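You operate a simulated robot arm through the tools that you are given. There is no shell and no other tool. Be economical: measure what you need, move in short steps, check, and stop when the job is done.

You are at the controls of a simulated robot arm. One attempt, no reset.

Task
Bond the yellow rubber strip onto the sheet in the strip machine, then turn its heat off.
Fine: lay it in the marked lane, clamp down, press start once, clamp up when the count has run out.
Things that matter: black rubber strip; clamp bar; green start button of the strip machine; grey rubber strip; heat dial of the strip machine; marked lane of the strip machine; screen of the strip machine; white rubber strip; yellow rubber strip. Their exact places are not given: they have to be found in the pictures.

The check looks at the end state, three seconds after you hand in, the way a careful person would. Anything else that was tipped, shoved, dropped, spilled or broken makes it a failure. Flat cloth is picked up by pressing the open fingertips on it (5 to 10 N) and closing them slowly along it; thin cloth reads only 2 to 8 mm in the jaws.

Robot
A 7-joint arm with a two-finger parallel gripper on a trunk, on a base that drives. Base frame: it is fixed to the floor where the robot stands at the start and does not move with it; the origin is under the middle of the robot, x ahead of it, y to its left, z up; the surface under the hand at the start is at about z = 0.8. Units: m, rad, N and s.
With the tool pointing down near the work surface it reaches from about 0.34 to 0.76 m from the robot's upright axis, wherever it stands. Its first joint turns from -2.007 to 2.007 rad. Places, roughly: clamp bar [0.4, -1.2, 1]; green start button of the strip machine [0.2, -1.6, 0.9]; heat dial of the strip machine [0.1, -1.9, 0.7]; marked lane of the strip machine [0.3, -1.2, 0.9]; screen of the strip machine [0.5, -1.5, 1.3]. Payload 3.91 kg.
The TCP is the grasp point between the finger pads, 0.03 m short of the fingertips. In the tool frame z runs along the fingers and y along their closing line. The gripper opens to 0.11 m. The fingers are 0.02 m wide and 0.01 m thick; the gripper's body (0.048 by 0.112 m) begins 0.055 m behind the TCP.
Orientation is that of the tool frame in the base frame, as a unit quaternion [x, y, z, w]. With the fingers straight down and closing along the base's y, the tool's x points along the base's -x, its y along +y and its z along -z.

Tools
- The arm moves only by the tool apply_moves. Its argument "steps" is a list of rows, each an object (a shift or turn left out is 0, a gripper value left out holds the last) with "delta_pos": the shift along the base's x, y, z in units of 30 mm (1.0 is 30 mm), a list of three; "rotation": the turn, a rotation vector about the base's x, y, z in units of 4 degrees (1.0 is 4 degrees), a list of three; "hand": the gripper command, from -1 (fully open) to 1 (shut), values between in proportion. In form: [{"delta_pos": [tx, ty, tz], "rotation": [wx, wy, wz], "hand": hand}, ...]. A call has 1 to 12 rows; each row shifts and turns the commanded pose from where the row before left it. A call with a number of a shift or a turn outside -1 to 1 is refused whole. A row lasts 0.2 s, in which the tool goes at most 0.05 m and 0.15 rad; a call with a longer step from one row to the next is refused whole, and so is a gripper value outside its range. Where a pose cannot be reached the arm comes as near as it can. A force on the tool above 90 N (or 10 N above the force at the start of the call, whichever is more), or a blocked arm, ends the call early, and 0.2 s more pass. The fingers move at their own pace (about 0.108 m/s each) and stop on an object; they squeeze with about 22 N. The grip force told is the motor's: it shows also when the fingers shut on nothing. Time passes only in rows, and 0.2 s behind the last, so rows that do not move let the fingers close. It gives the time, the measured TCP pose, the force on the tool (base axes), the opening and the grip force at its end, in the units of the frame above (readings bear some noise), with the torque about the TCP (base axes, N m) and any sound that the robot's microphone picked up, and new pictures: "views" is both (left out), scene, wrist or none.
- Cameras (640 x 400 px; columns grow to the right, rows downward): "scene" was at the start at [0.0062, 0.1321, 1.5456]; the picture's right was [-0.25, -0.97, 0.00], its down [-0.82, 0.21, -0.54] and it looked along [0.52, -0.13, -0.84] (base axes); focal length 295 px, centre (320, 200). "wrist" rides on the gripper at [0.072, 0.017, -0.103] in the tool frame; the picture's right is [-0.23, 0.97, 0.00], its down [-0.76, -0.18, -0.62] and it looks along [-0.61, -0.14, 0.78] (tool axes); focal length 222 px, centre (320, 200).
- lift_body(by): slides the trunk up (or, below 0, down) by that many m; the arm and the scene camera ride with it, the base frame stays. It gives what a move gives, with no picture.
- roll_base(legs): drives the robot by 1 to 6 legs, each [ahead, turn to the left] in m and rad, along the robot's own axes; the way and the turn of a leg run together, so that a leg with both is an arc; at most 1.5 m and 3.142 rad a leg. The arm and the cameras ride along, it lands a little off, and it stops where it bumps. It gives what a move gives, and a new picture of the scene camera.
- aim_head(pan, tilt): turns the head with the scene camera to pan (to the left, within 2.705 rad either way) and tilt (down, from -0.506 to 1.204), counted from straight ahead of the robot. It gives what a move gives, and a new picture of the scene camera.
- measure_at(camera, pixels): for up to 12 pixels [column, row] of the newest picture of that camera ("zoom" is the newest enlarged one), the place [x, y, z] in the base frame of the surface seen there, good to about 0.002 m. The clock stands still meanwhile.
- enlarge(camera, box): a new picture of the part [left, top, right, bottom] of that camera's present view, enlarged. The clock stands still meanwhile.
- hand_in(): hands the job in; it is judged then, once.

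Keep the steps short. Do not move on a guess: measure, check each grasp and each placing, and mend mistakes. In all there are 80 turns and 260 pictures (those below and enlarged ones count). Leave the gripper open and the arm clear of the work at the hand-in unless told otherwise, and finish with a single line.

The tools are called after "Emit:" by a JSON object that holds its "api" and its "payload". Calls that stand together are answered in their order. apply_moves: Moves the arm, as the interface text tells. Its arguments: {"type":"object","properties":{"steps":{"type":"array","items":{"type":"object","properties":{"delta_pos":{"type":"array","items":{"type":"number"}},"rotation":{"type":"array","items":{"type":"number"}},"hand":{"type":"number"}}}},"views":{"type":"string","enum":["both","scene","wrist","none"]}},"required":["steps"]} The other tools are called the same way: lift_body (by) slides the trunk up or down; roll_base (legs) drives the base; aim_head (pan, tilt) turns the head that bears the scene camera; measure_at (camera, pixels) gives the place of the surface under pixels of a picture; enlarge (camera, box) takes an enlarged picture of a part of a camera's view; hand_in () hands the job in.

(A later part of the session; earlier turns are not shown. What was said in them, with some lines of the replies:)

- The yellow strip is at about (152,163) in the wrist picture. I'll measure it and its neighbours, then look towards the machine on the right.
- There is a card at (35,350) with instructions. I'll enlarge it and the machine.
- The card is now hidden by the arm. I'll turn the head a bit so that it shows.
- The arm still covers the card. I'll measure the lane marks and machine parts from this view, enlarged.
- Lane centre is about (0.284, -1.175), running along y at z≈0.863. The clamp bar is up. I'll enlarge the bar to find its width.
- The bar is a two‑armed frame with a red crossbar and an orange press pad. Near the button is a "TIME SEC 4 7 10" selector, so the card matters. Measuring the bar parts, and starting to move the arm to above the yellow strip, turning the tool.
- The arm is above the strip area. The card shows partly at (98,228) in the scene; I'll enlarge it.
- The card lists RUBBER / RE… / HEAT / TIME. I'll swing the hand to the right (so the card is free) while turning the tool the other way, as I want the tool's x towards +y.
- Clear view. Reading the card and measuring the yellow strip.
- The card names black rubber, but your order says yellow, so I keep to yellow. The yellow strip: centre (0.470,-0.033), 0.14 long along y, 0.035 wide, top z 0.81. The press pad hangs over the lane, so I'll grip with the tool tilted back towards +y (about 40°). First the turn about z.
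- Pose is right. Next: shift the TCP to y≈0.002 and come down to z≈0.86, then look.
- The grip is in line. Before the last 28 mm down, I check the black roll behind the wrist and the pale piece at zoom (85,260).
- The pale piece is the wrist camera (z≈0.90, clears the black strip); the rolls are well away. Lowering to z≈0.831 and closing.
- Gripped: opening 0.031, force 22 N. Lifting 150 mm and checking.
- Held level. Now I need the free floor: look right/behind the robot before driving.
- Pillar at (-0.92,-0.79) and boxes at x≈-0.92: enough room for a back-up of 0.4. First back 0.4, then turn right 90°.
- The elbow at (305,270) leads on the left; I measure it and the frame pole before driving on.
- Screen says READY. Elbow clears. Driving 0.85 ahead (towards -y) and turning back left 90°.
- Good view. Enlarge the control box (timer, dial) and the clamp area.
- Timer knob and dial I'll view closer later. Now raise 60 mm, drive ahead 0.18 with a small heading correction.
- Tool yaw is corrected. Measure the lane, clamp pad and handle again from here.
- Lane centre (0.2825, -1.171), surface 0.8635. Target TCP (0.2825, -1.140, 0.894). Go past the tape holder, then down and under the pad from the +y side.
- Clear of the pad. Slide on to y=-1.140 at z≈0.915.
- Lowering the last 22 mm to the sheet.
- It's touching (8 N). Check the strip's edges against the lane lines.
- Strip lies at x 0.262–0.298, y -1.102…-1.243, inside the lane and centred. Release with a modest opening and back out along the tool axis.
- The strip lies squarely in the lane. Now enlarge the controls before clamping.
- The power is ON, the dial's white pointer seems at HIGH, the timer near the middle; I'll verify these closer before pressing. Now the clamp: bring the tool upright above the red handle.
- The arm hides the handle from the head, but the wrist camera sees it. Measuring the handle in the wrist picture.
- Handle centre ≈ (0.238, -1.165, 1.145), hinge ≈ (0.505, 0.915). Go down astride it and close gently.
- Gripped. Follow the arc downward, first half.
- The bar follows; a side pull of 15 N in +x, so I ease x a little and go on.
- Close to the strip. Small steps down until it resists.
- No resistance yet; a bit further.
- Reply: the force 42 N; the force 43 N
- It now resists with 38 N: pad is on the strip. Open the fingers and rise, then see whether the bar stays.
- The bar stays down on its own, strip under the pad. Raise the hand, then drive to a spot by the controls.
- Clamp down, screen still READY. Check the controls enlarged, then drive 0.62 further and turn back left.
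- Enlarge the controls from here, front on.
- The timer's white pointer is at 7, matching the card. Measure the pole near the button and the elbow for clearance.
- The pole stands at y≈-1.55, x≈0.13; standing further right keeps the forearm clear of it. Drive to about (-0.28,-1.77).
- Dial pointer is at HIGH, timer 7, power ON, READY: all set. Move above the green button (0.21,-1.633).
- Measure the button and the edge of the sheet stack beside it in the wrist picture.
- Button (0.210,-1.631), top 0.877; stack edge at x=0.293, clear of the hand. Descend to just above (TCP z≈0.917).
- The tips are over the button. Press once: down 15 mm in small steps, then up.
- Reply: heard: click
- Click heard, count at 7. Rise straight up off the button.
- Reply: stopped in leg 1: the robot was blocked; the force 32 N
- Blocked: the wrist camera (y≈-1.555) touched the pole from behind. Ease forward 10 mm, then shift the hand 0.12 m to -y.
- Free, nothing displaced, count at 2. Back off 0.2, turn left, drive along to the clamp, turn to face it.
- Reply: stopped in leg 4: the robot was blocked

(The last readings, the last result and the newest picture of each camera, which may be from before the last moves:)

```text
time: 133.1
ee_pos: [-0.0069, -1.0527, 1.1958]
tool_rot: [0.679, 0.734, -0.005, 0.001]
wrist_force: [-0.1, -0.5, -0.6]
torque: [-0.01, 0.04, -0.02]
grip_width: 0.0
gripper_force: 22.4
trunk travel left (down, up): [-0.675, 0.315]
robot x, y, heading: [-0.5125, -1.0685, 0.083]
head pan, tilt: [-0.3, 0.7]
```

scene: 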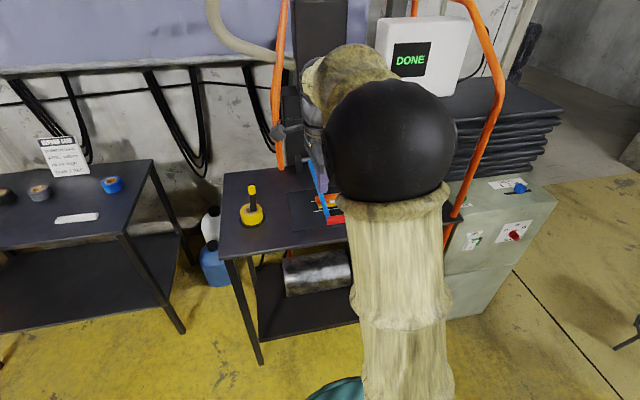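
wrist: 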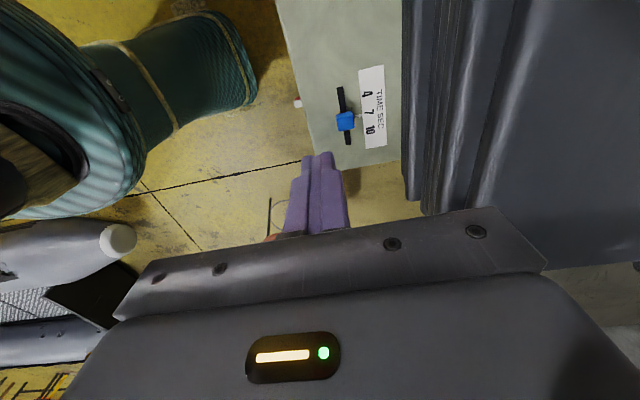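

Screen shows DONE. The last turn was stopped 5° short – the base must have touched something behind. I'll look back before moving.

Emit:
{"api": "aim_head", "payload": {"pan": 2.65, "tilt": 0.7}}

Emit:
{"api": "aim_head", "payload": {"pan": -2.65, "tilt": 0.7}}

```text
time: 135.6
ee_pos: [-0.0054, -1.0533, 1.1965]
tool_rot: [0.679, 0.735, -0.005, 0.0]
wrist_force: [0.6, -0.3, 0.3]
torque: [0.01, 0.0, -0.01]
grip_width: 0.0
gripper_force: 21.8
trunk travel left (down, up): [-0.675, 0.315]
robot x, y, heading: [-0.5154, -1.0707, 0.087]
head pan, tilt: [2.649, 0.7]
```

scene: 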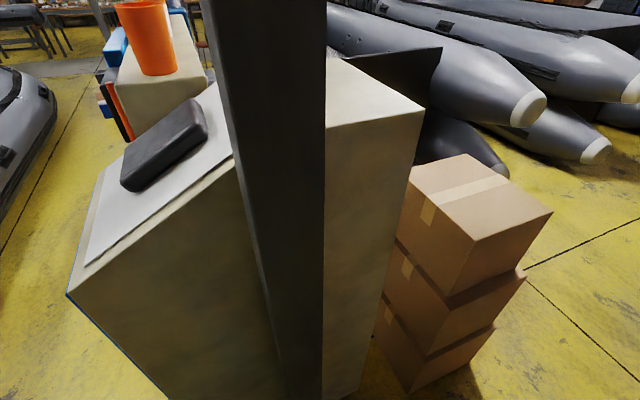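

```text
time: 139.8
ee_pos: [-0.0065, -1.0537, 1.198]
tool_rot: [0.679, 0.734, -0.005, 0.0]
wrist_force: [0.7, -0.8, -0.2]
torque: [0.0, -0.03, 0.01]
grip_width: 0.0
gripper_force: 22.0
trunk travel left (down, up): [-0.675, 0.315]
robot x, y, heading: [-0.5149, -1.0685, 0.086]
head pan, tilt: [-2.649, 0.7]
```

scene: 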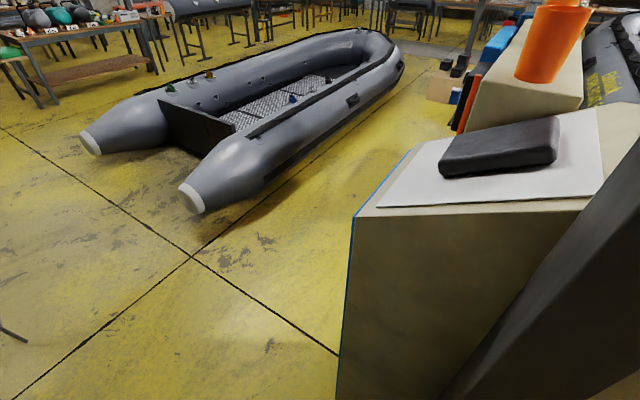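

Only the standing cabinet/pillar was touched; everything stands as before. Drive ahead 0.25 with the heading correction.

Emit:
{"api": "roll_base", "payload": {"legs": [[0.12, 0], [0.13, -0.086]]}}

Emit:
{"api": "apply_moves", "payload": {"steps": [{"hand": -0.45}, {}, {}]}}

```text
time: 142.1
ee_pos: [0.2431, -1.0818, 1.1987]
tool_rot: [0.71, 0.704, -0.005, -0.001]
wrist_force: [0.0, 0.5, 0.3]
torque: [0.01, 0.03, 0.0]
grip_width: 0.0002
gripper_force: 22.2
trunk travel left (down, up): [-0.675, 0.315]
robot x, y, heading: [-0.2641, -1.0543, -0.003]
head pan, tilt: [-2.649, 0.7]
```

scene: 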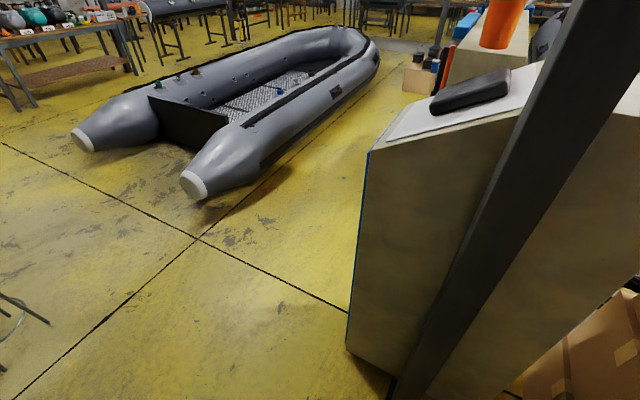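

```text
time: 142.9
ee_pos: [0.2424, -1.0831, 1.1961]
tool_rot: [0.71, 0.704, -0.005, -0.001]
wrist_force: [-0.4, -0.3, -0.4]
torque: [0.0, -0.01, 0.0]
grip_width: 0.0797
gripper_force: 0.0
trunk travel left (down, up): [-0.675, 0.315]
robot x, y, heading: [-0.2629, -1.0526, -0.003]
head pan, tilt: [-2.649, 0.7]
```

scene: 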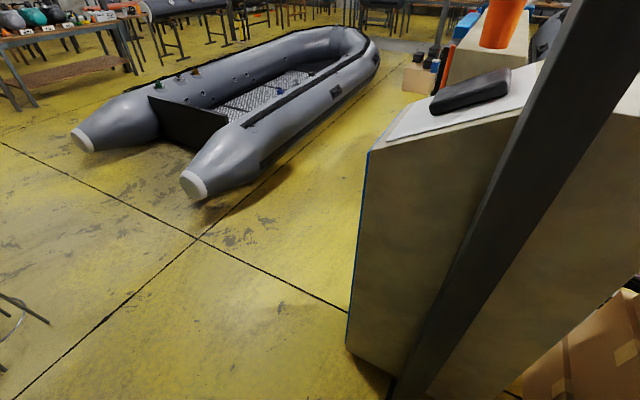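
wrist: 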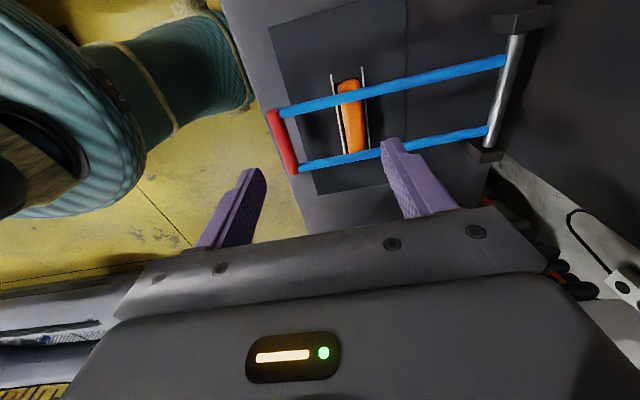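

Measure the handle in the wrist view.

Emit:
{"api": "measure_at", "payload": {"camera": "wrist", "pixels": [[272, 115], [281, 140], [291, 170], [276, 142], [287, 140], [352, 110]]}}

Emit:
{"api": "aim_head", "payload": {"pan": -0.2, "tilt": 0.7}}

```text
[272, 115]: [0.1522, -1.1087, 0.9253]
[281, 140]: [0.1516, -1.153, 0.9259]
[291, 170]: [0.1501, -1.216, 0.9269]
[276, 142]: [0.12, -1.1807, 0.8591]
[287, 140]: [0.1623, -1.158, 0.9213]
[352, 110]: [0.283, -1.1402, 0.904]
```

```text
time: 145.1
ee_pos: [0.2421, -1.0809, 1.1969]
tool_rot: [0.71, 0.704, -0.004, 0.001]
wrist_force: [0.1, -0.2, 0.2]
torque: [0.02, 0.0, -0.01]
grip_width: 0.0798
gripper_force: 0.0
trunk travel left (down, up): [-0.675, 0.315]
robot x, y, heading: [-0.2647, -1.0542, -0.005]
head pan, tilt: [-0.201, 0.7]
```

scene: 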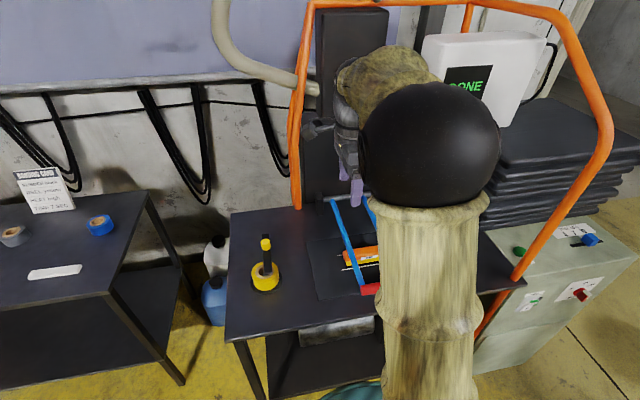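

Handle centre (0.152,-1.162,0.911). Go above it and down astride.

Emit:
{"api": "apply_moves", "payload": {"steps": [{"delta_pos": [-1, -0.9, -0.3]}, {"delta_pos": [-1, -0.9, -0.5]}, {"delta_pos": [-0.95, -0.9, -0.8]}, {"delta_pos": [0, 0, -1]}, {"delta_pos": [0, 0, -1]}, {"delta_pos": [0, 0, -1]}, {"delta_pos": [0, 0, -1]}, {"delta_pos": [0, 0, -1]}, {"delta_pos": [0, 0, -1]}, {"delta_pos": [0, 0, -0.7]}], "views": "wrist"}}

```text
time: 147.3
ee_pos: [0.1542, -1.1626, 0.9473]
tool_rot: [0.71, 0.704, -0.004, 0.0]
wrist_force: [-0.8, 0.6, -0.5]
torque: [-0.01, 0.01, 0.02]
grip_width: 0.0798
gripper_force: 0.1
trunk travel left (down, up): [-0.675, 0.315]
robot x, y, heading: [-0.2646, -1.0542, 0.0]
head pan, tilt: [-0.201, 0.7]
```

wrist: 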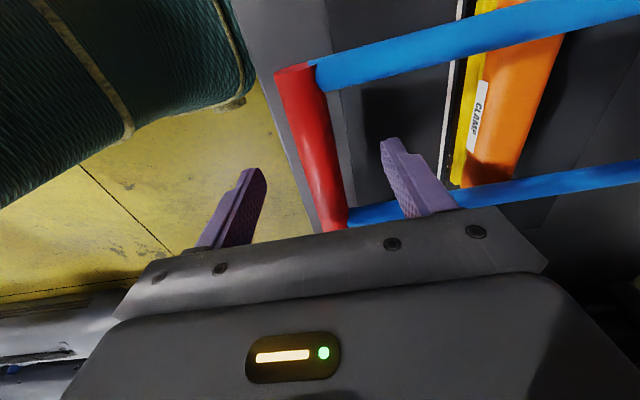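

Lower 34 mm, close on the handle, start lifting along the arc.

Emit:
{"api": "apply_moves", "payload": {"steps": [{"delta_pos": [-0.05, 0, -0.6]}, {"delta_pos": [0, 0, -0.55]}, {"hand": 0}, {"hand": 0.4}, {"hand": 1}, {}, {}], "views": "none"}}

Emit:
{"api": "apply_moves", "payload": {"steps": [{"delta_pos": [0.017, 0, 0.537]}, {"delta_pos": [0.017, 0, 0.537]}, {"delta_pos": [0.065, 0, 0.533]}, {"delta_pos": [0.065, 0, 0.533]}, {"delta_pos": [0.112, 0, 0.525]}, {"delta_pos": [0.112, 0, 0.525]}, {"delta_pos": [0.16, 0, 0.512]}, {"delta_pos": [0.16, 0, 0.512]}], "views": "wrist"}}

```text
time: 148.9
ee_pos: [0.1522, -1.1618, 0.9134]
tool_rot: [0.71, 0.704, -0.004, 0.001]
wrist_force: [13.0, 1.7, 1.1]
torque: [-0.25, -0.26, -0.09]
grip_width: 0.0256
gripper_force: 44.5
trunk travel left (down, up): [-0.675, 0.315]
robot x, y, heading: [-0.2643, -1.0498, -0.005]
head pan, tilt: [-0.201, 0.7]
```

```text
time: 150.7
ee_pos: [0.1744, -1.1613, 1.0406]
tool_rot: [0.709, 0.705, -0.005, 0.0]
wrist_force: [11.6, 2.9, -6.5]
torque: [0.22, 0.2, -0.14]
grip_width: 0.0257
gripper_force: 44.2
trunk travel left (down, up): [-0.675, 0.315]
robot x, y, heading: [-0.2636, -1.055, -0.006]
head pan, tilt: [-0.201, 0.7]
```

wrist: 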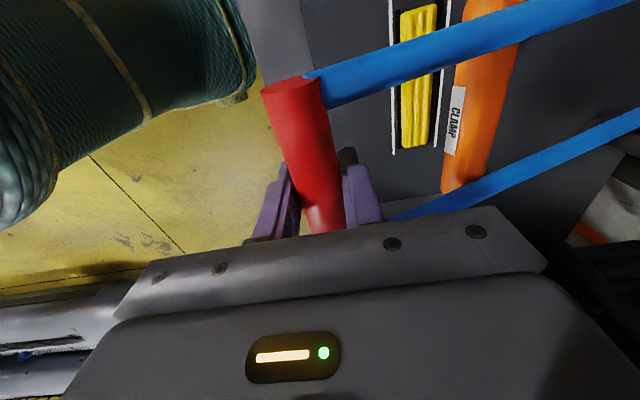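

Going well, the strip stayed in the lane. Second half up.

Emit:
{"api": "apply_moves", "payload": {"steps": [{"delta_pos": [0.205, 0, 0.497]}, {"delta_pos": [0.205, 0, 0.497]}, {"delta_pos": [0.25, 0, 0.475]}, {"delta_pos": [0.25, 0, 0.475]}, {"delta_pos": [0.292, 0, 0.452]}, {"delta_pos": [0.292, 0, 0.452]}, {"delta_pos": [0.332, 0, 0.42]}, {"delta_pos": [0.29, 0, 0.37]}], "views": "wrist"}}

```text
time: 152.5
ee_pos: [0.2358, -1.1626, 1.1501]
tool_rot: [0.71, 0.704, -0.005, -0.001]
wrist_force: [-2.7, 3.2, 0.8]
torque: [-0.08, 0.4, -0.1]
grip_width: 0.0257
gripper_force: 45.1
trunk travel left (down, up): [-0.675, 0.315]
robot x, y, heading: [-0.2586, -1.0542, -0.006]
head pan, tilt: [-0.201, 0.7]
```

wrist: 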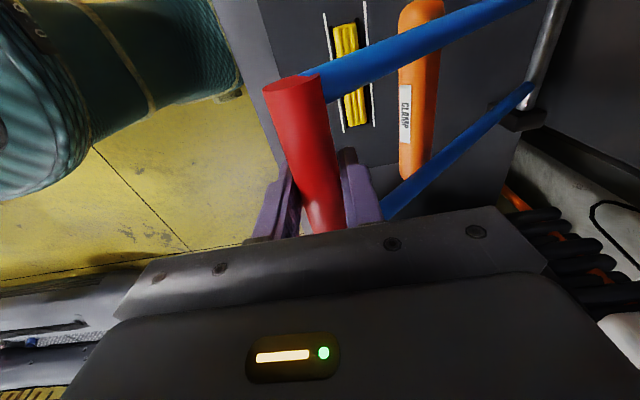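

Back at the original raised place. A 2 mm nudge, release, rise.

Emit:
{"api": "apply_moves", "payload": {"steps": [{"delta_pos": [0.05, 0, 0.08]}, {"hand": 0.4}, {"hand": 0}, {"hand": -0.45}, {}, {"delta_pos": [0, 0, 0.5]}, {"delta_pos": [0, 0, 1]}, {"delta_pos": [0, 0, 1]}, {"delta_pos": [0, 0, 0.5]}], "views": "wrist"}}

Emit:
{"api": "measure_at", "payload": {"camera": "wrist", "pixels": [[325, 115], [347, 60]]}}

```text
time: 154.5
ee_pos: [0.238, -1.1642, 1.2415]
tool_rot: [0.71, 0.704, -0.005, 0.001]
wrist_force: [-0.1, 0.9, -0.3]
torque: [-0.03, 0.01, 0.0]
grip_width: 0.08
gripper_force: 0.1
trunk travel left (down, up): [-0.675, 0.315]
robot x, y, heading: [-0.2662, -1.0542, -0.0]
head pan, tilt: [-0.201, 0.7]
```

wrist: 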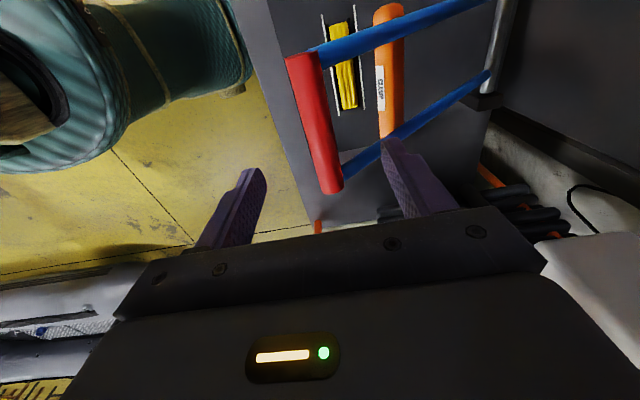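

```text
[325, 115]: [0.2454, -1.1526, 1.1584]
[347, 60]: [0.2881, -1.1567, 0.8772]
```

Clamp is up and stays; the strip lies on the sheet. Next the heat dial: back off, go right, face the control box.

Emit:
{"api": "roll_base", "payload": {"legs": [[-0.13, 0], [0, -1.571], [0.8, 0], [0, 1.571], [-0.12, 0]]}}

Emit:
{"api": "aim_head", "payload": {"pan": 0.35, "tilt": 0.6}}

```text
time: 172.5
ee_pos: [0.0124, -1.9423, 1.2423]
tool_rot: [0.695, 0.719, -0.004, 0.001]
wrist_force: [0.3, 0.3, -0.4]
torque: [0.0, 0.01, -0.01]
grip_width: 0.0796
gripper_force: 0.1
trunk travel left (down, up): [-0.675, 0.315]
robot x, y, heading: [-0.4954, -1.8484, 0.039]
head pan, tilt: [-0.201, 0.7]
```

scene: 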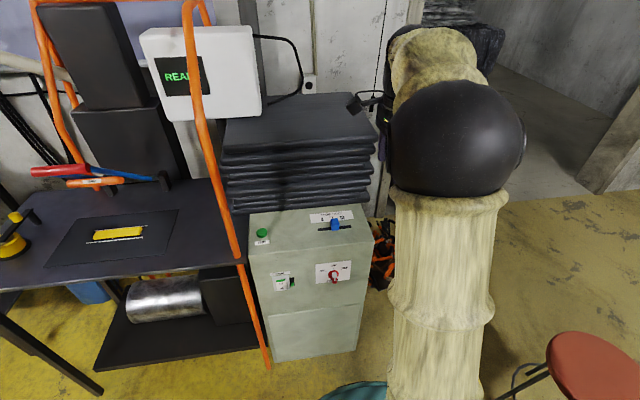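

```text
time: 173.4
ee_pos: [0.0125, -1.9434, 1.2419]
tool_rot: [0.696, 0.718, -0.005, 0.001]
wrist_force: [-0.2, -1.4, 0.6]
torque: [-0.02, 0.0, -0.02]
grip_width: 0.0797
gripper_force: 0.1
trunk travel left (down, up): [-0.675, 0.315]
robot x, y, heading: [-0.4946, -1.8522, 0.032]
head pan, tilt: [0.351, 0.6]
```

scene: 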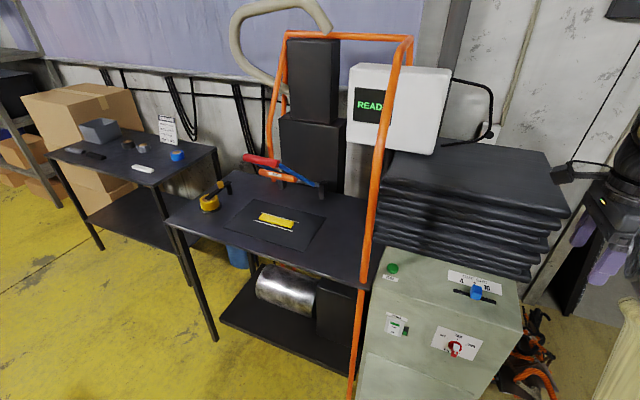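

Look closely at the dial.

Emit:
{"api": "enlarge", "payload": {"camera": "scene", "box": [420, 320, 490, 370]}}

```text
8.00 times, centred on (455, 345) of scene
```

zoom: 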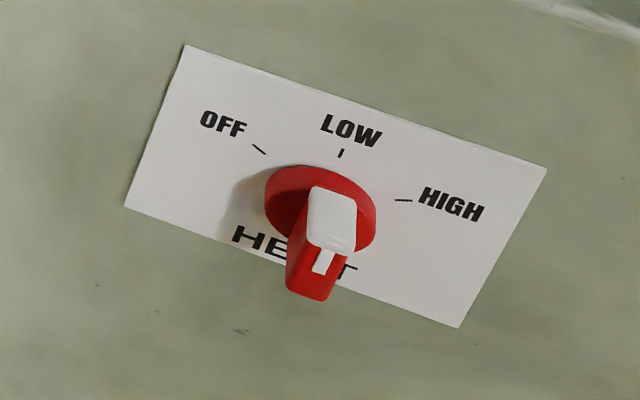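

Emit:
{"api": "measure_at", "payload": {"camera": "zoom", "pixels": [[262, 152], [341, 153], [402, 200], [185, 47], [545, 168], [458, 325], [126, 206], [332, 215], [330, 243], [312, 285], [285, 190], [322, 263]]}}

```text
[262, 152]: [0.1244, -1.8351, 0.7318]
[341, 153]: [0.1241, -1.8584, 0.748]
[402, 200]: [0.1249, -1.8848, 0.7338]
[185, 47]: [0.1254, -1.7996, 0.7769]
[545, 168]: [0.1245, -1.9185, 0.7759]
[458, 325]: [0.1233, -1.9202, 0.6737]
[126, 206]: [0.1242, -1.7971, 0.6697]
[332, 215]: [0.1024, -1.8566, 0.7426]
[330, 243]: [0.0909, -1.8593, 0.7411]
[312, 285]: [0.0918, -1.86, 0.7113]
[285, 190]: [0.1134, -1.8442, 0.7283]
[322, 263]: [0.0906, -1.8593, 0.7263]
```

The dial bar's faces are at the same y (-1.859): it's upright, i.e. pointer at LOW, with OFF tick about 60° to the left (centre y -1.859, z 0.720). The run is done, screen back to READY; only turning to OFF is left. I turn the tool: first about z by +88°.

Emit:
{"api": "apply_moves", "payload": {"steps": [{"delta_pos": [-0.1, 0.13, 0], "rotation": [0, 0, 1]}, {"delta_pos": [-0.1, 0.13, 0], "rotation": [0, 0, 1]}, {"delta_pos": [-0.1, 0.13, 0], "rotation": [0, 0, 1]}, {"delta_pos": [-0.1, 0.13, 0], "rotation": [0, 0, 1]}, {"delta_pos": [-0.1, 0.13, 0], "rotation": [0, 0, 1]}, {"delta_pos": [-0.1, 0.13, 0], "rotation": [0, 0, 1]}, {"delta_pos": [-0.1, 0.13, 0], "rotation": [0, 0, 1]}, {"delta_pos": [-0.1, 0.13, 0], "rotation": [0, 0, 1]}, {"delta_pos": [-0.1, 0.13, 0], "rotation": [0, 0, 1]}, {"delta_pos": [-0.1, 0.13, 0], "rotation": [0, 0, 1]}, {"delta_pos": [-0.1, 0.13, 0], "rotation": [0, 0, 1]}, {"delta_pos": [-0.1, 0.13, 0], "rotation": [0, 0, 1]}], "views": "none"}}

Emit:
{"api": "apply_moves", "payload": {"steps": [{"delta_pos": [-0.1, 0.13, 0], "rotation": [0, 0, 1]}, {"delta_pos": [-0.1, 0.13, 0], "rotation": [0, 0, 1]}, {"delta_pos": [-0.1, 0.13, 0], "rotation": [0, 0, 1]}, {"delta_pos": [-0.1, 0.13, 0], "rotation": [0, 0, 1]}, {"delta_pos": [-0.1, 0.13, 0], "rotation": [0, 0, 1]}, {"delta_pos": [-0.1, 0.13, 0], "rotation": [0, 0, 1]}, {"delta_pos": [-0.1, 0.13, 0], "rotation": [0, 0, 1]}, {"delta_pos": [-0.1, 0.13, 0], "rotation": [0, 0, 1]}, {"delta_pos": [-0.1, 0.13, 0], "rotation": [0, 0, 1]}, {"delta_pos": [-0.1, 0.1, 0], "rotation": [0, 0, 1]}], "views": "none"}}

Emit:
{"api": "apply_moves", "payload": {"steps": [{"rotation": [0, -1, 0], "delta_pos": [0, 0, -0.2]}, {"rotation": [0, -1, 0], "delta_pos": [0, 0, -0.2]}, {"rotation": [0, -1, 0], "delta_pos": [0, 0, -0.2]}, {"rotation": [0, -1, 0], "delta_pos": [0, 0, -0.2]}, {"rotation": [0, -1, 0], "delta_pos": [0, 0, -0.2]}, {"rotation": [0, -1, 0], "delta_pos": [0, 0, -0.2]}, {"rotation": [0, -1, 0], "delta_pos": [0, 0, -0.2]}, {"rotation": [0, -1, 0], "delta_pos": [0, 0, -0.2]}, {"rotation": [0, -1, 0], "delta_pos": [0, 0, -0.2]}, {"rotation": [0, -1, 0], "delta_pos": [0, 0, -0.2]}, {"rotation": [0, -1, 0], "delta_pos": [0, 0, -0.2]}]}}

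```text
time: 176.0
ee_pos: [-0.0222, -1.8954, 1.2413]
tool_rot: [0.343, 0.939, -0.003, 0.002]
wrist_force: [-0.4, 0.0, 0.6]
torque: [0.03, 0.04, 0.0]
grip_width: 0.0798
gripper_force: 0.1
trunk travel left (down, up): [-0.675, 0.315]
robot x, y, heading: [-0.4956, -1.8515, 0.04]
head pan, tilt: [0.351, 0.6]
```

```text
time: 178.2
ee_pos: [-0.0532, -1.8585, 1.2418]
tool_rot: [0.001, 1.0, -0.003, 0.004]
wrist_force: [0.0, -0.2, -0.6]
torque: [0.0, 0.0, -0.01]
grip_width: 0.0797
gripper_force: 0.0
trunk travel left (down, up): [-0.675, 0.315]
robot x, y, heading: [-0.4951, -1.8535, 0.039]
head pan, tilt: [0.351, 0.6]
```

```text
time: 180.6
ee_pos: [-0.0535, -1.8572, 1.1767]
tool_rot: [0.002, 0.926, -0.002, 0.378]
wrist_force: [-0.3, -0.4, 0.0]
torque: [-0.02, 0.01, 0.02]
grip_width: 0.08
gripper_force: 0.1
trunk travel left (down, up): [-0.675, 0.315]
robot x, y, heading: [-0.4926, -1.8478, 0.039]
head pan, tilt: [0.351, 0.6]
```

scene: 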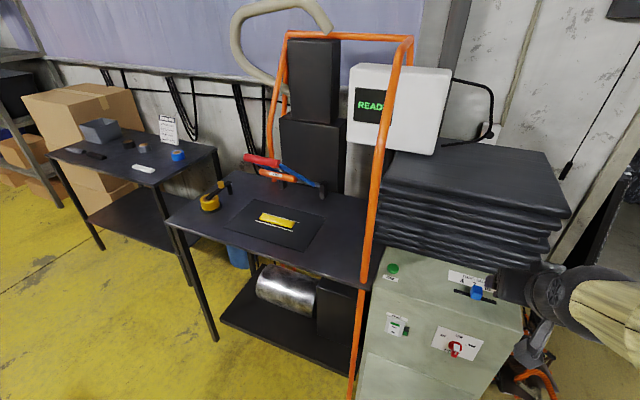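
wrist: 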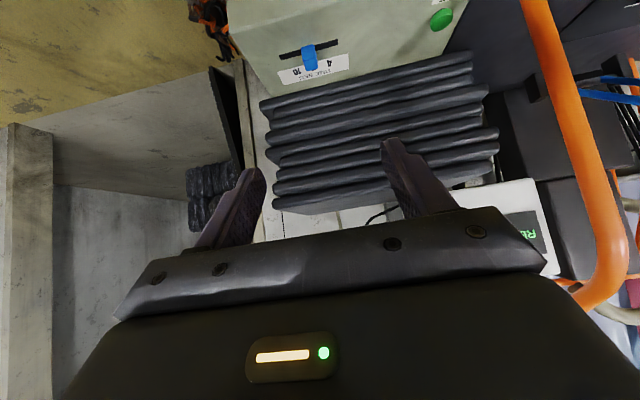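

Half pitched. Finish the pitch to horizontal.

Emit:
{"api": "apply_moves", "payload": {"steps": [{"rotation": [0, -1, 0]}, {"rotation": [0, -1, 0]}, {"rotation": [0, -1, 0]}, {"rotation": [0, -1, 0]}, {"rotation": [0, -1, 0]}, {"rotation": [0, -1, 0]}, {"rotation": [0, -1, 0]}, {"rotation": [0, -1, 0]}, {"rotation": [0, -1, 0]}, {"rotation": [0, -1, 0]}, {"rotation": [0, -1, 0]}, {"rotation": [0, -0.4, 0]}], "views": "wrist"}}

Emit:
{"api": "lift_body", "payload": {"by": -0.4}}

Emit:
{"api": "aim_head", "payload": {"pan": 0.2, "tilt": 0.6}}

```text
time: 183.2
ee_pos: [0.0166, -1.8604, 1.2292]
tool_rot: [0.003, 0.707, 0.0, 0.707]
wrist_force: [-0.5, 0.7, 0.0]
torque: [-0.03, -0.02, -0.03]
grip_width: 0.0802
gripper_force: 0.1
out of reach, approached as far as the arm can: row 4, 5, 6, 7, 8, 9, 10, 11, 12
trunk travel left (down, up): [-0.675, 0.315]
robot x, y, heading: [-0.4948, -1.8508, 0.038]
head pan, tilt: [0.351, 0.6]
```

wrist: 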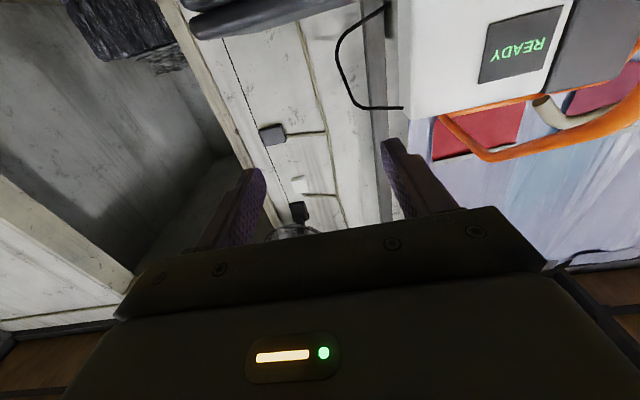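

```text
time: 187.1
ee_pos: [0.0162, -1.8616, 0.8298]
tool_rot: [0.003, 0.707, -0.001, 0.707]
wrist_force: [0.2, -0.1, -0.4]
torque: [0.03, 0.0, 0.0]
grip_width: 0.0799
gripper_force: 0.1
trunk travel left (down, up): [-0.275, 0.715]
robot x, y, heading: [-0.4949, -1.8539, 0.037]
head pan, tilt: [0.351, 0.6]
```

```text
time: 187.8
ee_pos: [0.0156, -1.8611, 0.829]
tool_rot: [0.003, 0.707, -0.002, 0.707]
wrist_force: [-0.5, 0.5, 0.4]
torque: [0.0, -0.05, 0.0]
grip_width: 0.0796
gripper_force: 0.0
trunk travel left (down, up): [-0.275, 0.715]
robot x, y, heading: [-0.4935, -1.853, 0.044]
head pan, tilt: [0.201, 0.6]
```

scene: 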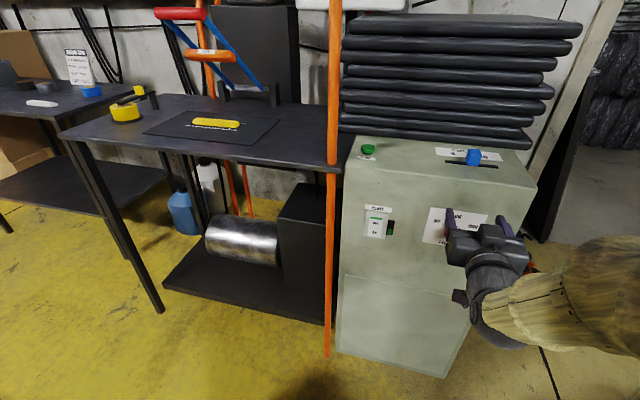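

Tool is horizontal in front of the dial. Lower the trunk by 0.109 so that the TCP is at z≈0.72, then look through the wrist camera.

Emit:
{"api": "lift_body", "payload": {"by": -0.109}}

Emit:
{"api": "apply_moves", "payload": {"steps": [{"delta_pos": [0, 0.05, 0], "hand": -0.3}, {}]}}

Emit:
{"api": "enlarge", "payload": {"camera": "scene", "box": [410, 140, 550, 240]}}

```text
time: 189.2
ee_pos: [0.0154, -1.8605, 0.7196]
tool_rot: [0.002, 0.707, -0.001, 0.707]
wrist_force: [0.4, -0.4, 0.6]
torque: [0.0, -0.04, -0.03]
grip_width: 0.0799
gripper_force: 0.1
trunk travel left (down, up): [-0.166, 0.824]
robot x, y, heading: [-0.4945, -1.8518, 0.041]
head pan, tilt: [0.201, 0.6]
```

```text
time: 189.8
ee_pos: [0.0154, -1.8592, 0.7209]
tool_rot: [0.003, 0.707, -0.002, 0.707]
wrist_force: [0.0, -0.7, -0.2]
torque: [-0.02, -0.01, 0.0]
grip_width: 0.0715
gripper_force: 0.0
trunk travel left (down, up): [-0.166, 0.824]
robot x, y, heading: [-0.4968, -1.8482, 0.044]
head pan, tilt: [0.201, 0.6]
```

scene: 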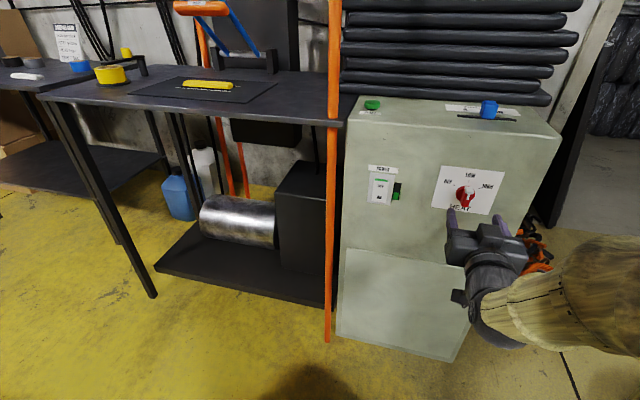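
wrist: 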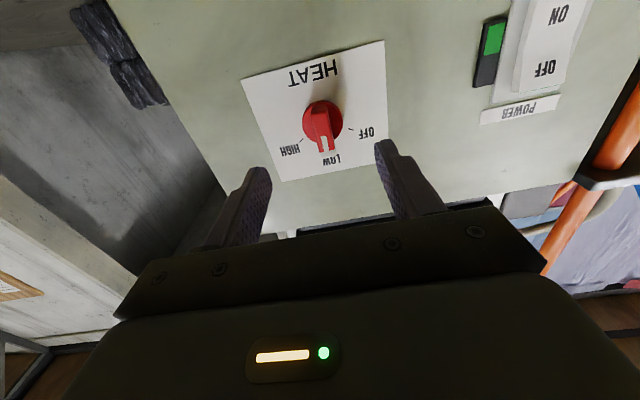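

```text
4.00 times, centred on (480, 190) of scene
```

zoom: 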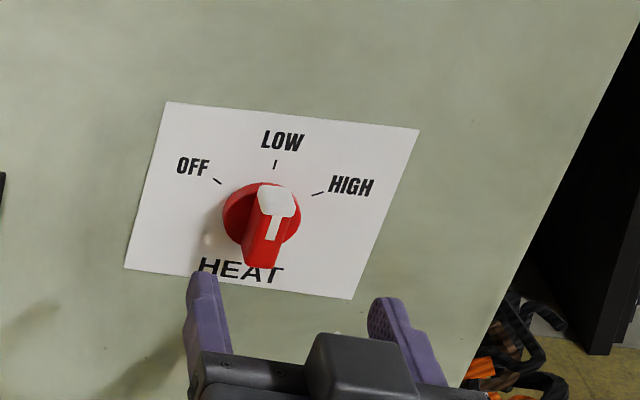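

Clear: pointer at LOW, upright. Measure the knob and ticks again for the centre.

Emit:
{"api": "measure_at", "payload": {"camera": "zoom", "pixels": [[277, 205], [270, 230], [262, 262], [250, 245], [284, 245], [217, 181], [276, 164], [318, 193], [228, 215], [298, 225], [278, 190]]}}

```text
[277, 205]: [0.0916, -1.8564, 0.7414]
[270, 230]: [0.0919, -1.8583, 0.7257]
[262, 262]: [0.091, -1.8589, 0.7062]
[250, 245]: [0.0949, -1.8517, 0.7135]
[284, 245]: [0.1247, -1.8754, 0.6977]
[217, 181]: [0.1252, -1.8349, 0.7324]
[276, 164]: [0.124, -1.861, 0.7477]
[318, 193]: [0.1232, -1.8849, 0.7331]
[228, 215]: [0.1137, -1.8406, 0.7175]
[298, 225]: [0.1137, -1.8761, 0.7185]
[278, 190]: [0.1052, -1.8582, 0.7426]
```

Knob centre (y -1.859, z ≈0.722). Advance 62 mm and close on the bar.

Emit:
{"api": "apply_moves", "payload": {"steps": [{"delta_pos": [0.6, 0, 0.02]}, {"delta_pos": [0.6, 0, 0]}, {"delta_pos": [0.5, 0, 0]}, {"delta_pos": [0.35, 0, 0]}, {"hand": 0.2}, {"hand": 0.6}, {"hand": 1}, {}, {}]}}

Emit:
{"api": "enlarge", "payload": {"camera": "scene", "box": [410, 140, 550, 240]}}

```text
time: 191.8
ee_pos: [0.0771, -1.8564, 0.7227]
tool_rot: [0.002, 0.707, -0.001, 0.707]
wrist_force: [-9.5, 8.5, -3.4]
torque: [-0.01, -0.57, -0.11]
grip_width: 0.0151
gripper_force: 44.5
trunk travel left (down, up): [-0.166, 0.824]
robot x, y, heading: [-0.497, -1.8542, 0.04]
head pan, tilt: [0.201, 0.6]
```

scene: 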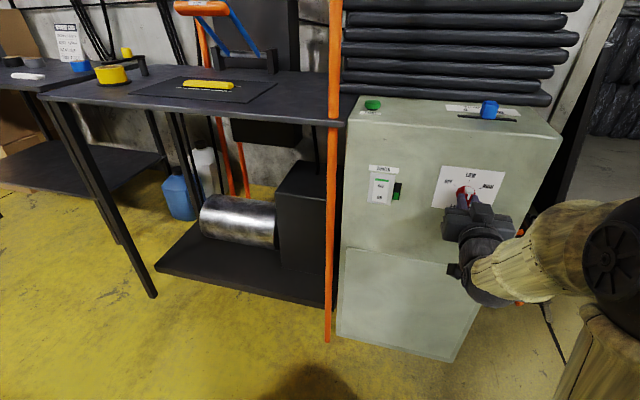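
wrist: 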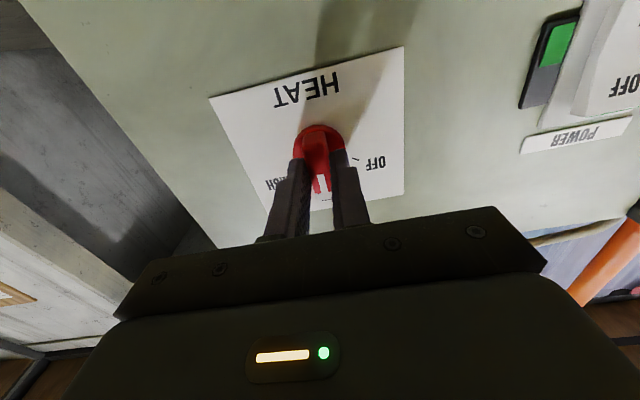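

```text
4.00 times, centred on (480, 190) of scene
```

zoom: 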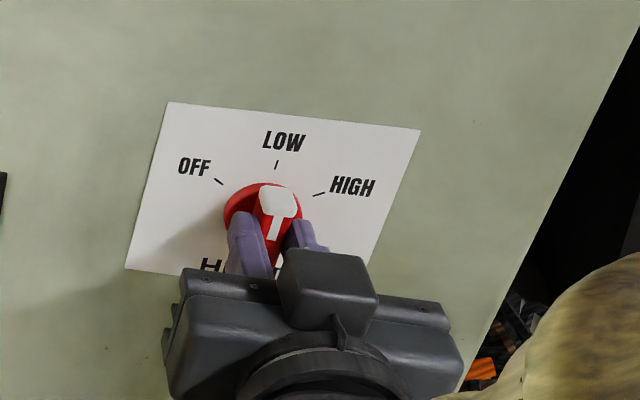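

Gripped (15 mm). Turn about x by -48° (towards OFF, to the left) and read.

Emit:
{"api": "apply_moves", "payload": {"steps": [{"rotation": [-1, 0, 0]}, {"rotation": [-1, 0, 0]}, {"rotation": [-1, 0, 0]}, {"rotation": [-1, 0, 0]}, {"rotation": [-1, 0, 0]}, {"rotation": [-1, 0, 0]}, {"rotation": [-1, 0, 0]}, {"rotation": [-1, 0, 0]}, {"rotation": [-1, 0, 0]}, {"rotation": [-1, 0, 0]}, {"rotation": [-1, 0, 0]}, {"rotation": [-1, 0, 0]}]}}

Emit:
{"api": "enlarge", "payload": {"camera": "scene", "box": [410, 140, 550, 240]}}

```text
time: 194.4
ee_pos: [0.0774, -1.8563, 0.7204]
tool_rot: [-0.287, 0.645, -0.288, 0.647]
wrist_force: [-7.1, 27.5, -2.1]
torque: [0.01, 0.58, -0.31]
grip_width: 0.0148
gripper_force: 44.6
trunk travel left (down, up): [-0.166, 0.824]
robot x, y, heading: [-0.4941, -1.8528, 0.043]
head pan, tilt: [0.201, 0.6]
```

scene: 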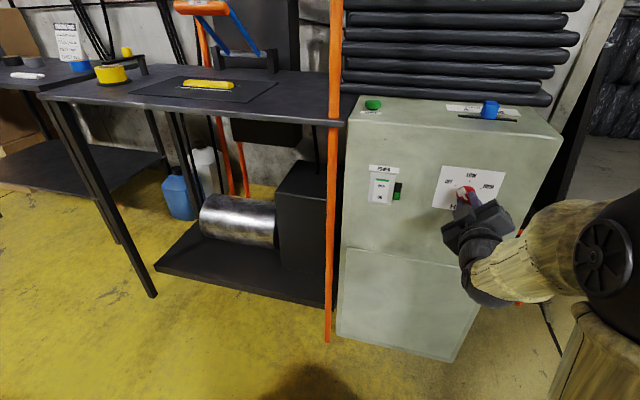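
wrist: 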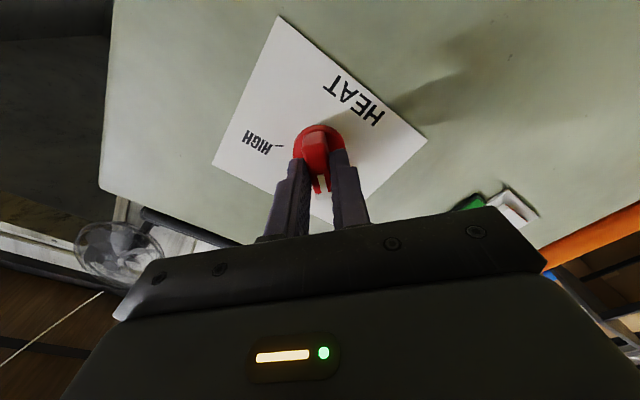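

```text
4.00 times, centred on (480, 190) of scene
```

zoom: 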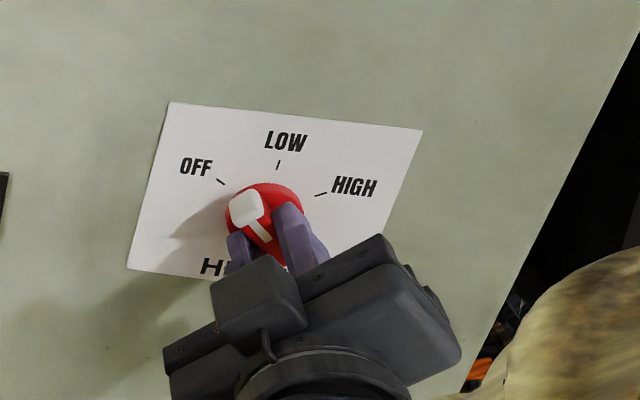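

It has turned 48°; the OFF tick is at about 60°. Ease y by 2 mm and turn 12° more.

Emit:
{"api": "apply_moves", "payload": {"steps": [{"delta_pos": [0, 0.06, 0], "rotation": [-1, 0, 0]}, {"rotation": [-1, 0, 0]}, {"rotation": [-1, 0, 0]}, {}], "views": "scene"}}

Emit:
{"api": "enlarge", "payload": {"camera": "scene", "box": [430, 155, 510, 215]}}

```text
time: 195.4
ee_pos: [0.0767, -1.8559, 0.7202]
tool_rot: [-0.353, 0.612, -0.354, 0.613]
wrist_force: [-11.9, 21.2, -9.3]
torque: [0.06, 0.17, 0.4]
grip_width: 0.0148
gripper_force: 45.3
trunk travel left (down, up): [-0.166, 0.824]
robot x, y, heading: [-0.4948, -1.8536, 0.038]
head pan, tilt: [0.201, 0.6]
```

scene: 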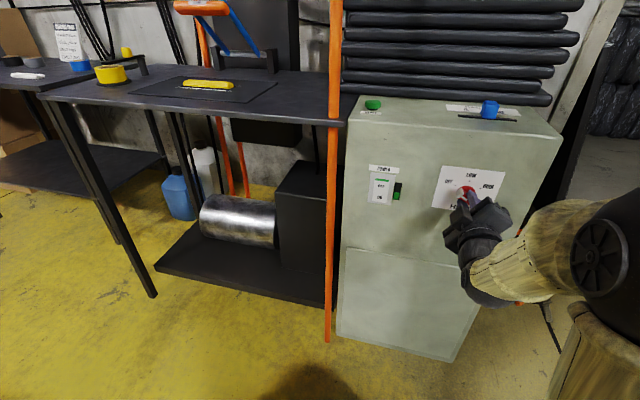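

```text
6.67 times, centred on (470, 185) of scene
```

zoom: 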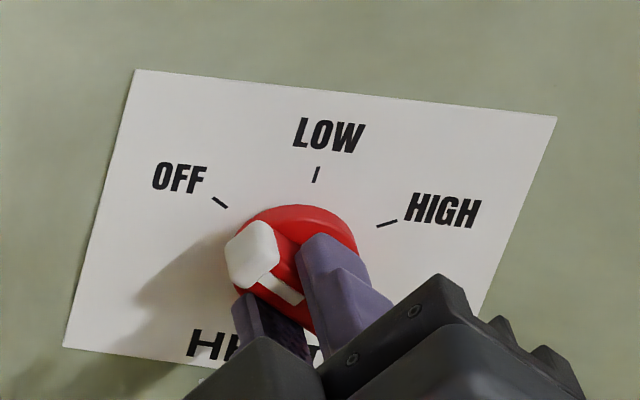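

Pointer now aims at OFF. Release and draw straight back, then check.

Emit:
{"api": "apply_moves", "payload": {"steps": [{"hand": 0.5}, {"hand": 0}, {"hand": -0.3}, {"delta_pos": [-0.4, 0, 0]}, {"delta_pos": [-0.8, 0, 0]}, {"delta_pos": [-0.9, 0, 0]}, {"delta_pos": [-0.5, 0, 0]}]}}

Emit:
{"api": "enlarge", "payload": {"camera": "scene", "box": [430, 155, 510, 215]}}

```text
time: 197.0
ee_pos: [0.0113, -1.8583, 0.7295]
tool_rot: [-0.351, 0.612, -0.354, 0.613]
wrist_force: [0.3, 0.1, -1.0]
torque: [0.02, 0.01, 0.01]
grip_width: 0.0715
gripper_force: 0.0
out of reach, approached as far as the arm can: row 7
trunk travel left (down, up): [-0.166, 0.824]
robot x, y, heading: [-0.4895, -1.8508, 0.039]
head pan, tilt: [0.201, 0.6]
```

scene: 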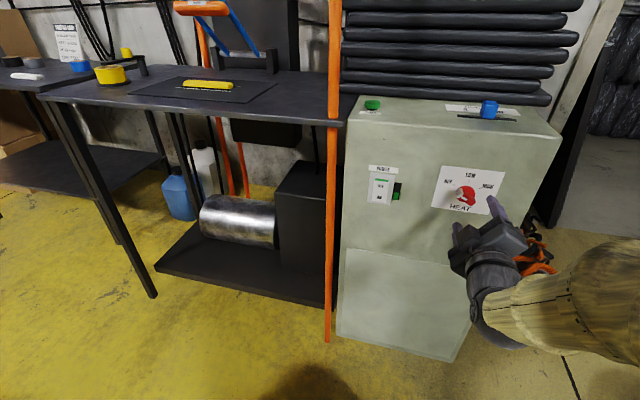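
wrist: 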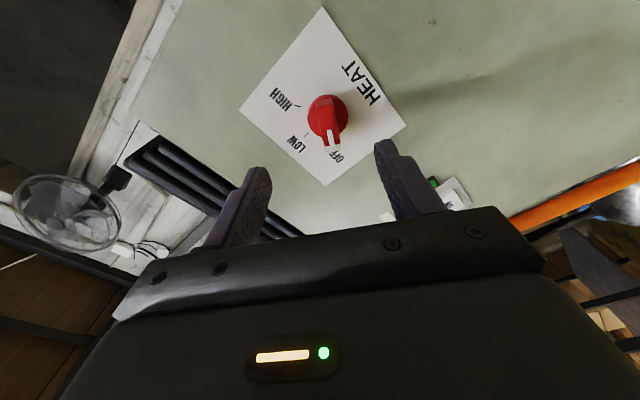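

```text
6.67 times, centred on (470, 185) of scene
```

zoom: 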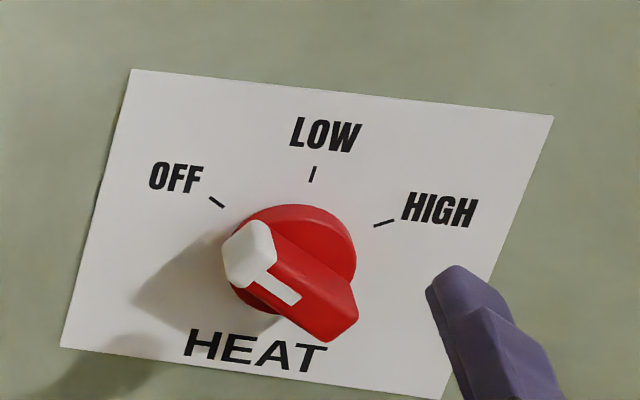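

The pointer is on OFF. Back off a little, open fully and take a last look at the sheet and the screen.

Emit:
{"api": "roll_base", "payload": {"legs": [[-0.08, 0]]}}

Emit:
{"api": "apply_moves", "payload": {"steps": [{"hand": -1}, {}], "views": "none"}}

Emit:
{"api": "aim_head", "payload": {"pan": 0.45, "tilt": 0.2}}

Emit:
{"api": "enlarge", "payload": {"camera": "scene", "box": [200, 60, 480, 280]}}

```text
time: 198.1
ee_pos: [-0.0678, -1.8619, 0.7286]
tool_rot: [-0.352, 0.612, -0.354, 0.613]
wrist_force: [-0.7, -0.6, -0.1]
torque: [0.0, 0.0, 0.02]
grip_width: 0.0715
gripper_force: 0.0
trunk travel left (down, up): [-0.166, 0.824]
robot x, y, heading: [-0.5764, -1.8551, 0.043]
head pan, tilt: [0.201, 0.6]
```

scene: 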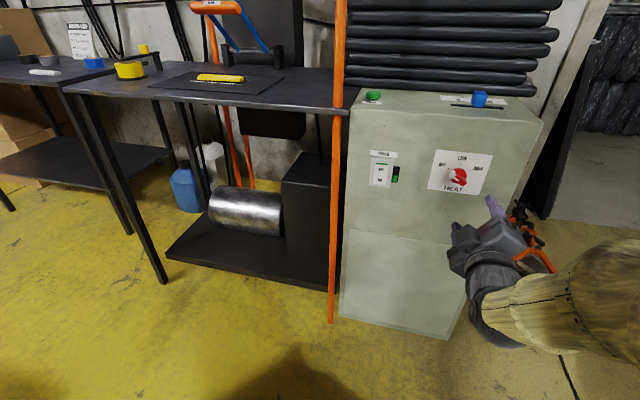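

```text
time: 198.7
ee_pos: [-0.0682, -1.8611, 0.7283]
tool_rot: [-0.352, 0.612, -0.354, 0.614]
wrist_force: [0.6, 0.1, 0.3]
torque: [0.0, 0.0, 0.01]
grip_width: 0.1099
gripper_force: 0.0
trunk travel left (down, up): [-0.166, 0.824]
robot x, y, heading: [-0.5747, -1.8581, 0.043]
head pan, tilt: [0.201, 0.6]
```

```text
time: 199.6
ee_pos: [-0.0682, -1.861, 0.7286]
tool_rot: [-0.351, 0.612, -0.354, 0.613]
wrist_force: [0.1, 0.5, -0.1]
torque: [-0.02, 0.0, 0.03]
grip_width: 0.1101
gripper_force: 0.1
trunk travel left (down, up): [-0.166, 0.824]
robot x, y, heading: [-0.5728, -1.8538, 0.045]
head pan, tilt: [0.45, 0.201]
```

scene: 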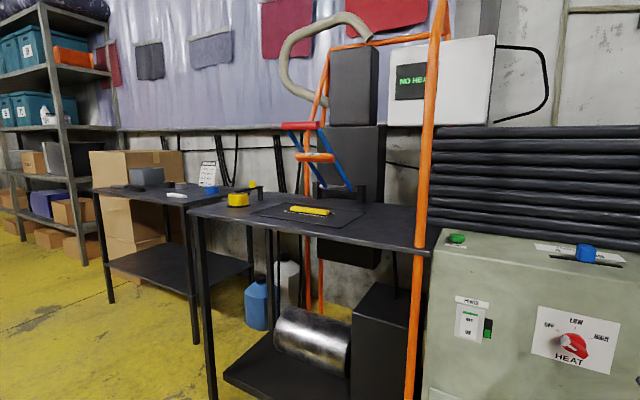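

```text
1.82 times, centred on (340, 170) of scene
```

zoom: 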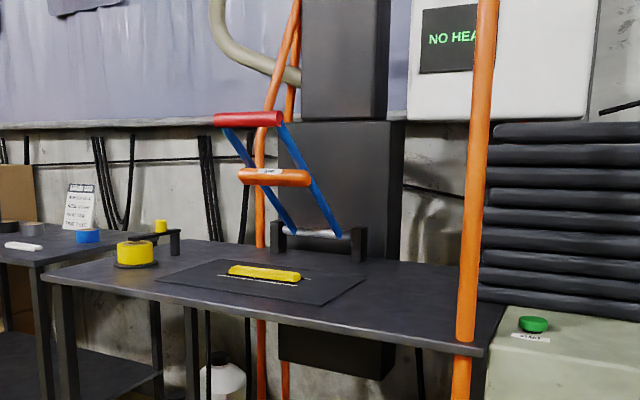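

Screen says NO HEAT, so the heat is off. The clamp is up, the strip lies in the lane, and the arm is clear with the gripper open. Handing in.

Emit:
{"api": "hand_in", "payload": {}}

```text
The job is handed in.
```

The yellow strip was clamped in the marked lane for one full 7 s count (screen showed DONE), the clamp is back up and the heat is off (screen reads NO HEAT), but I didn't test the bond: the dial was at LOW during the run, which I misread as HIGH before pressing start, while the bonding card calls for high heat (and black rubber, where I followed your yellow); the wrist camera also touched the orange pole and the base was stopped once near the cabinet, with nothing seen to move.
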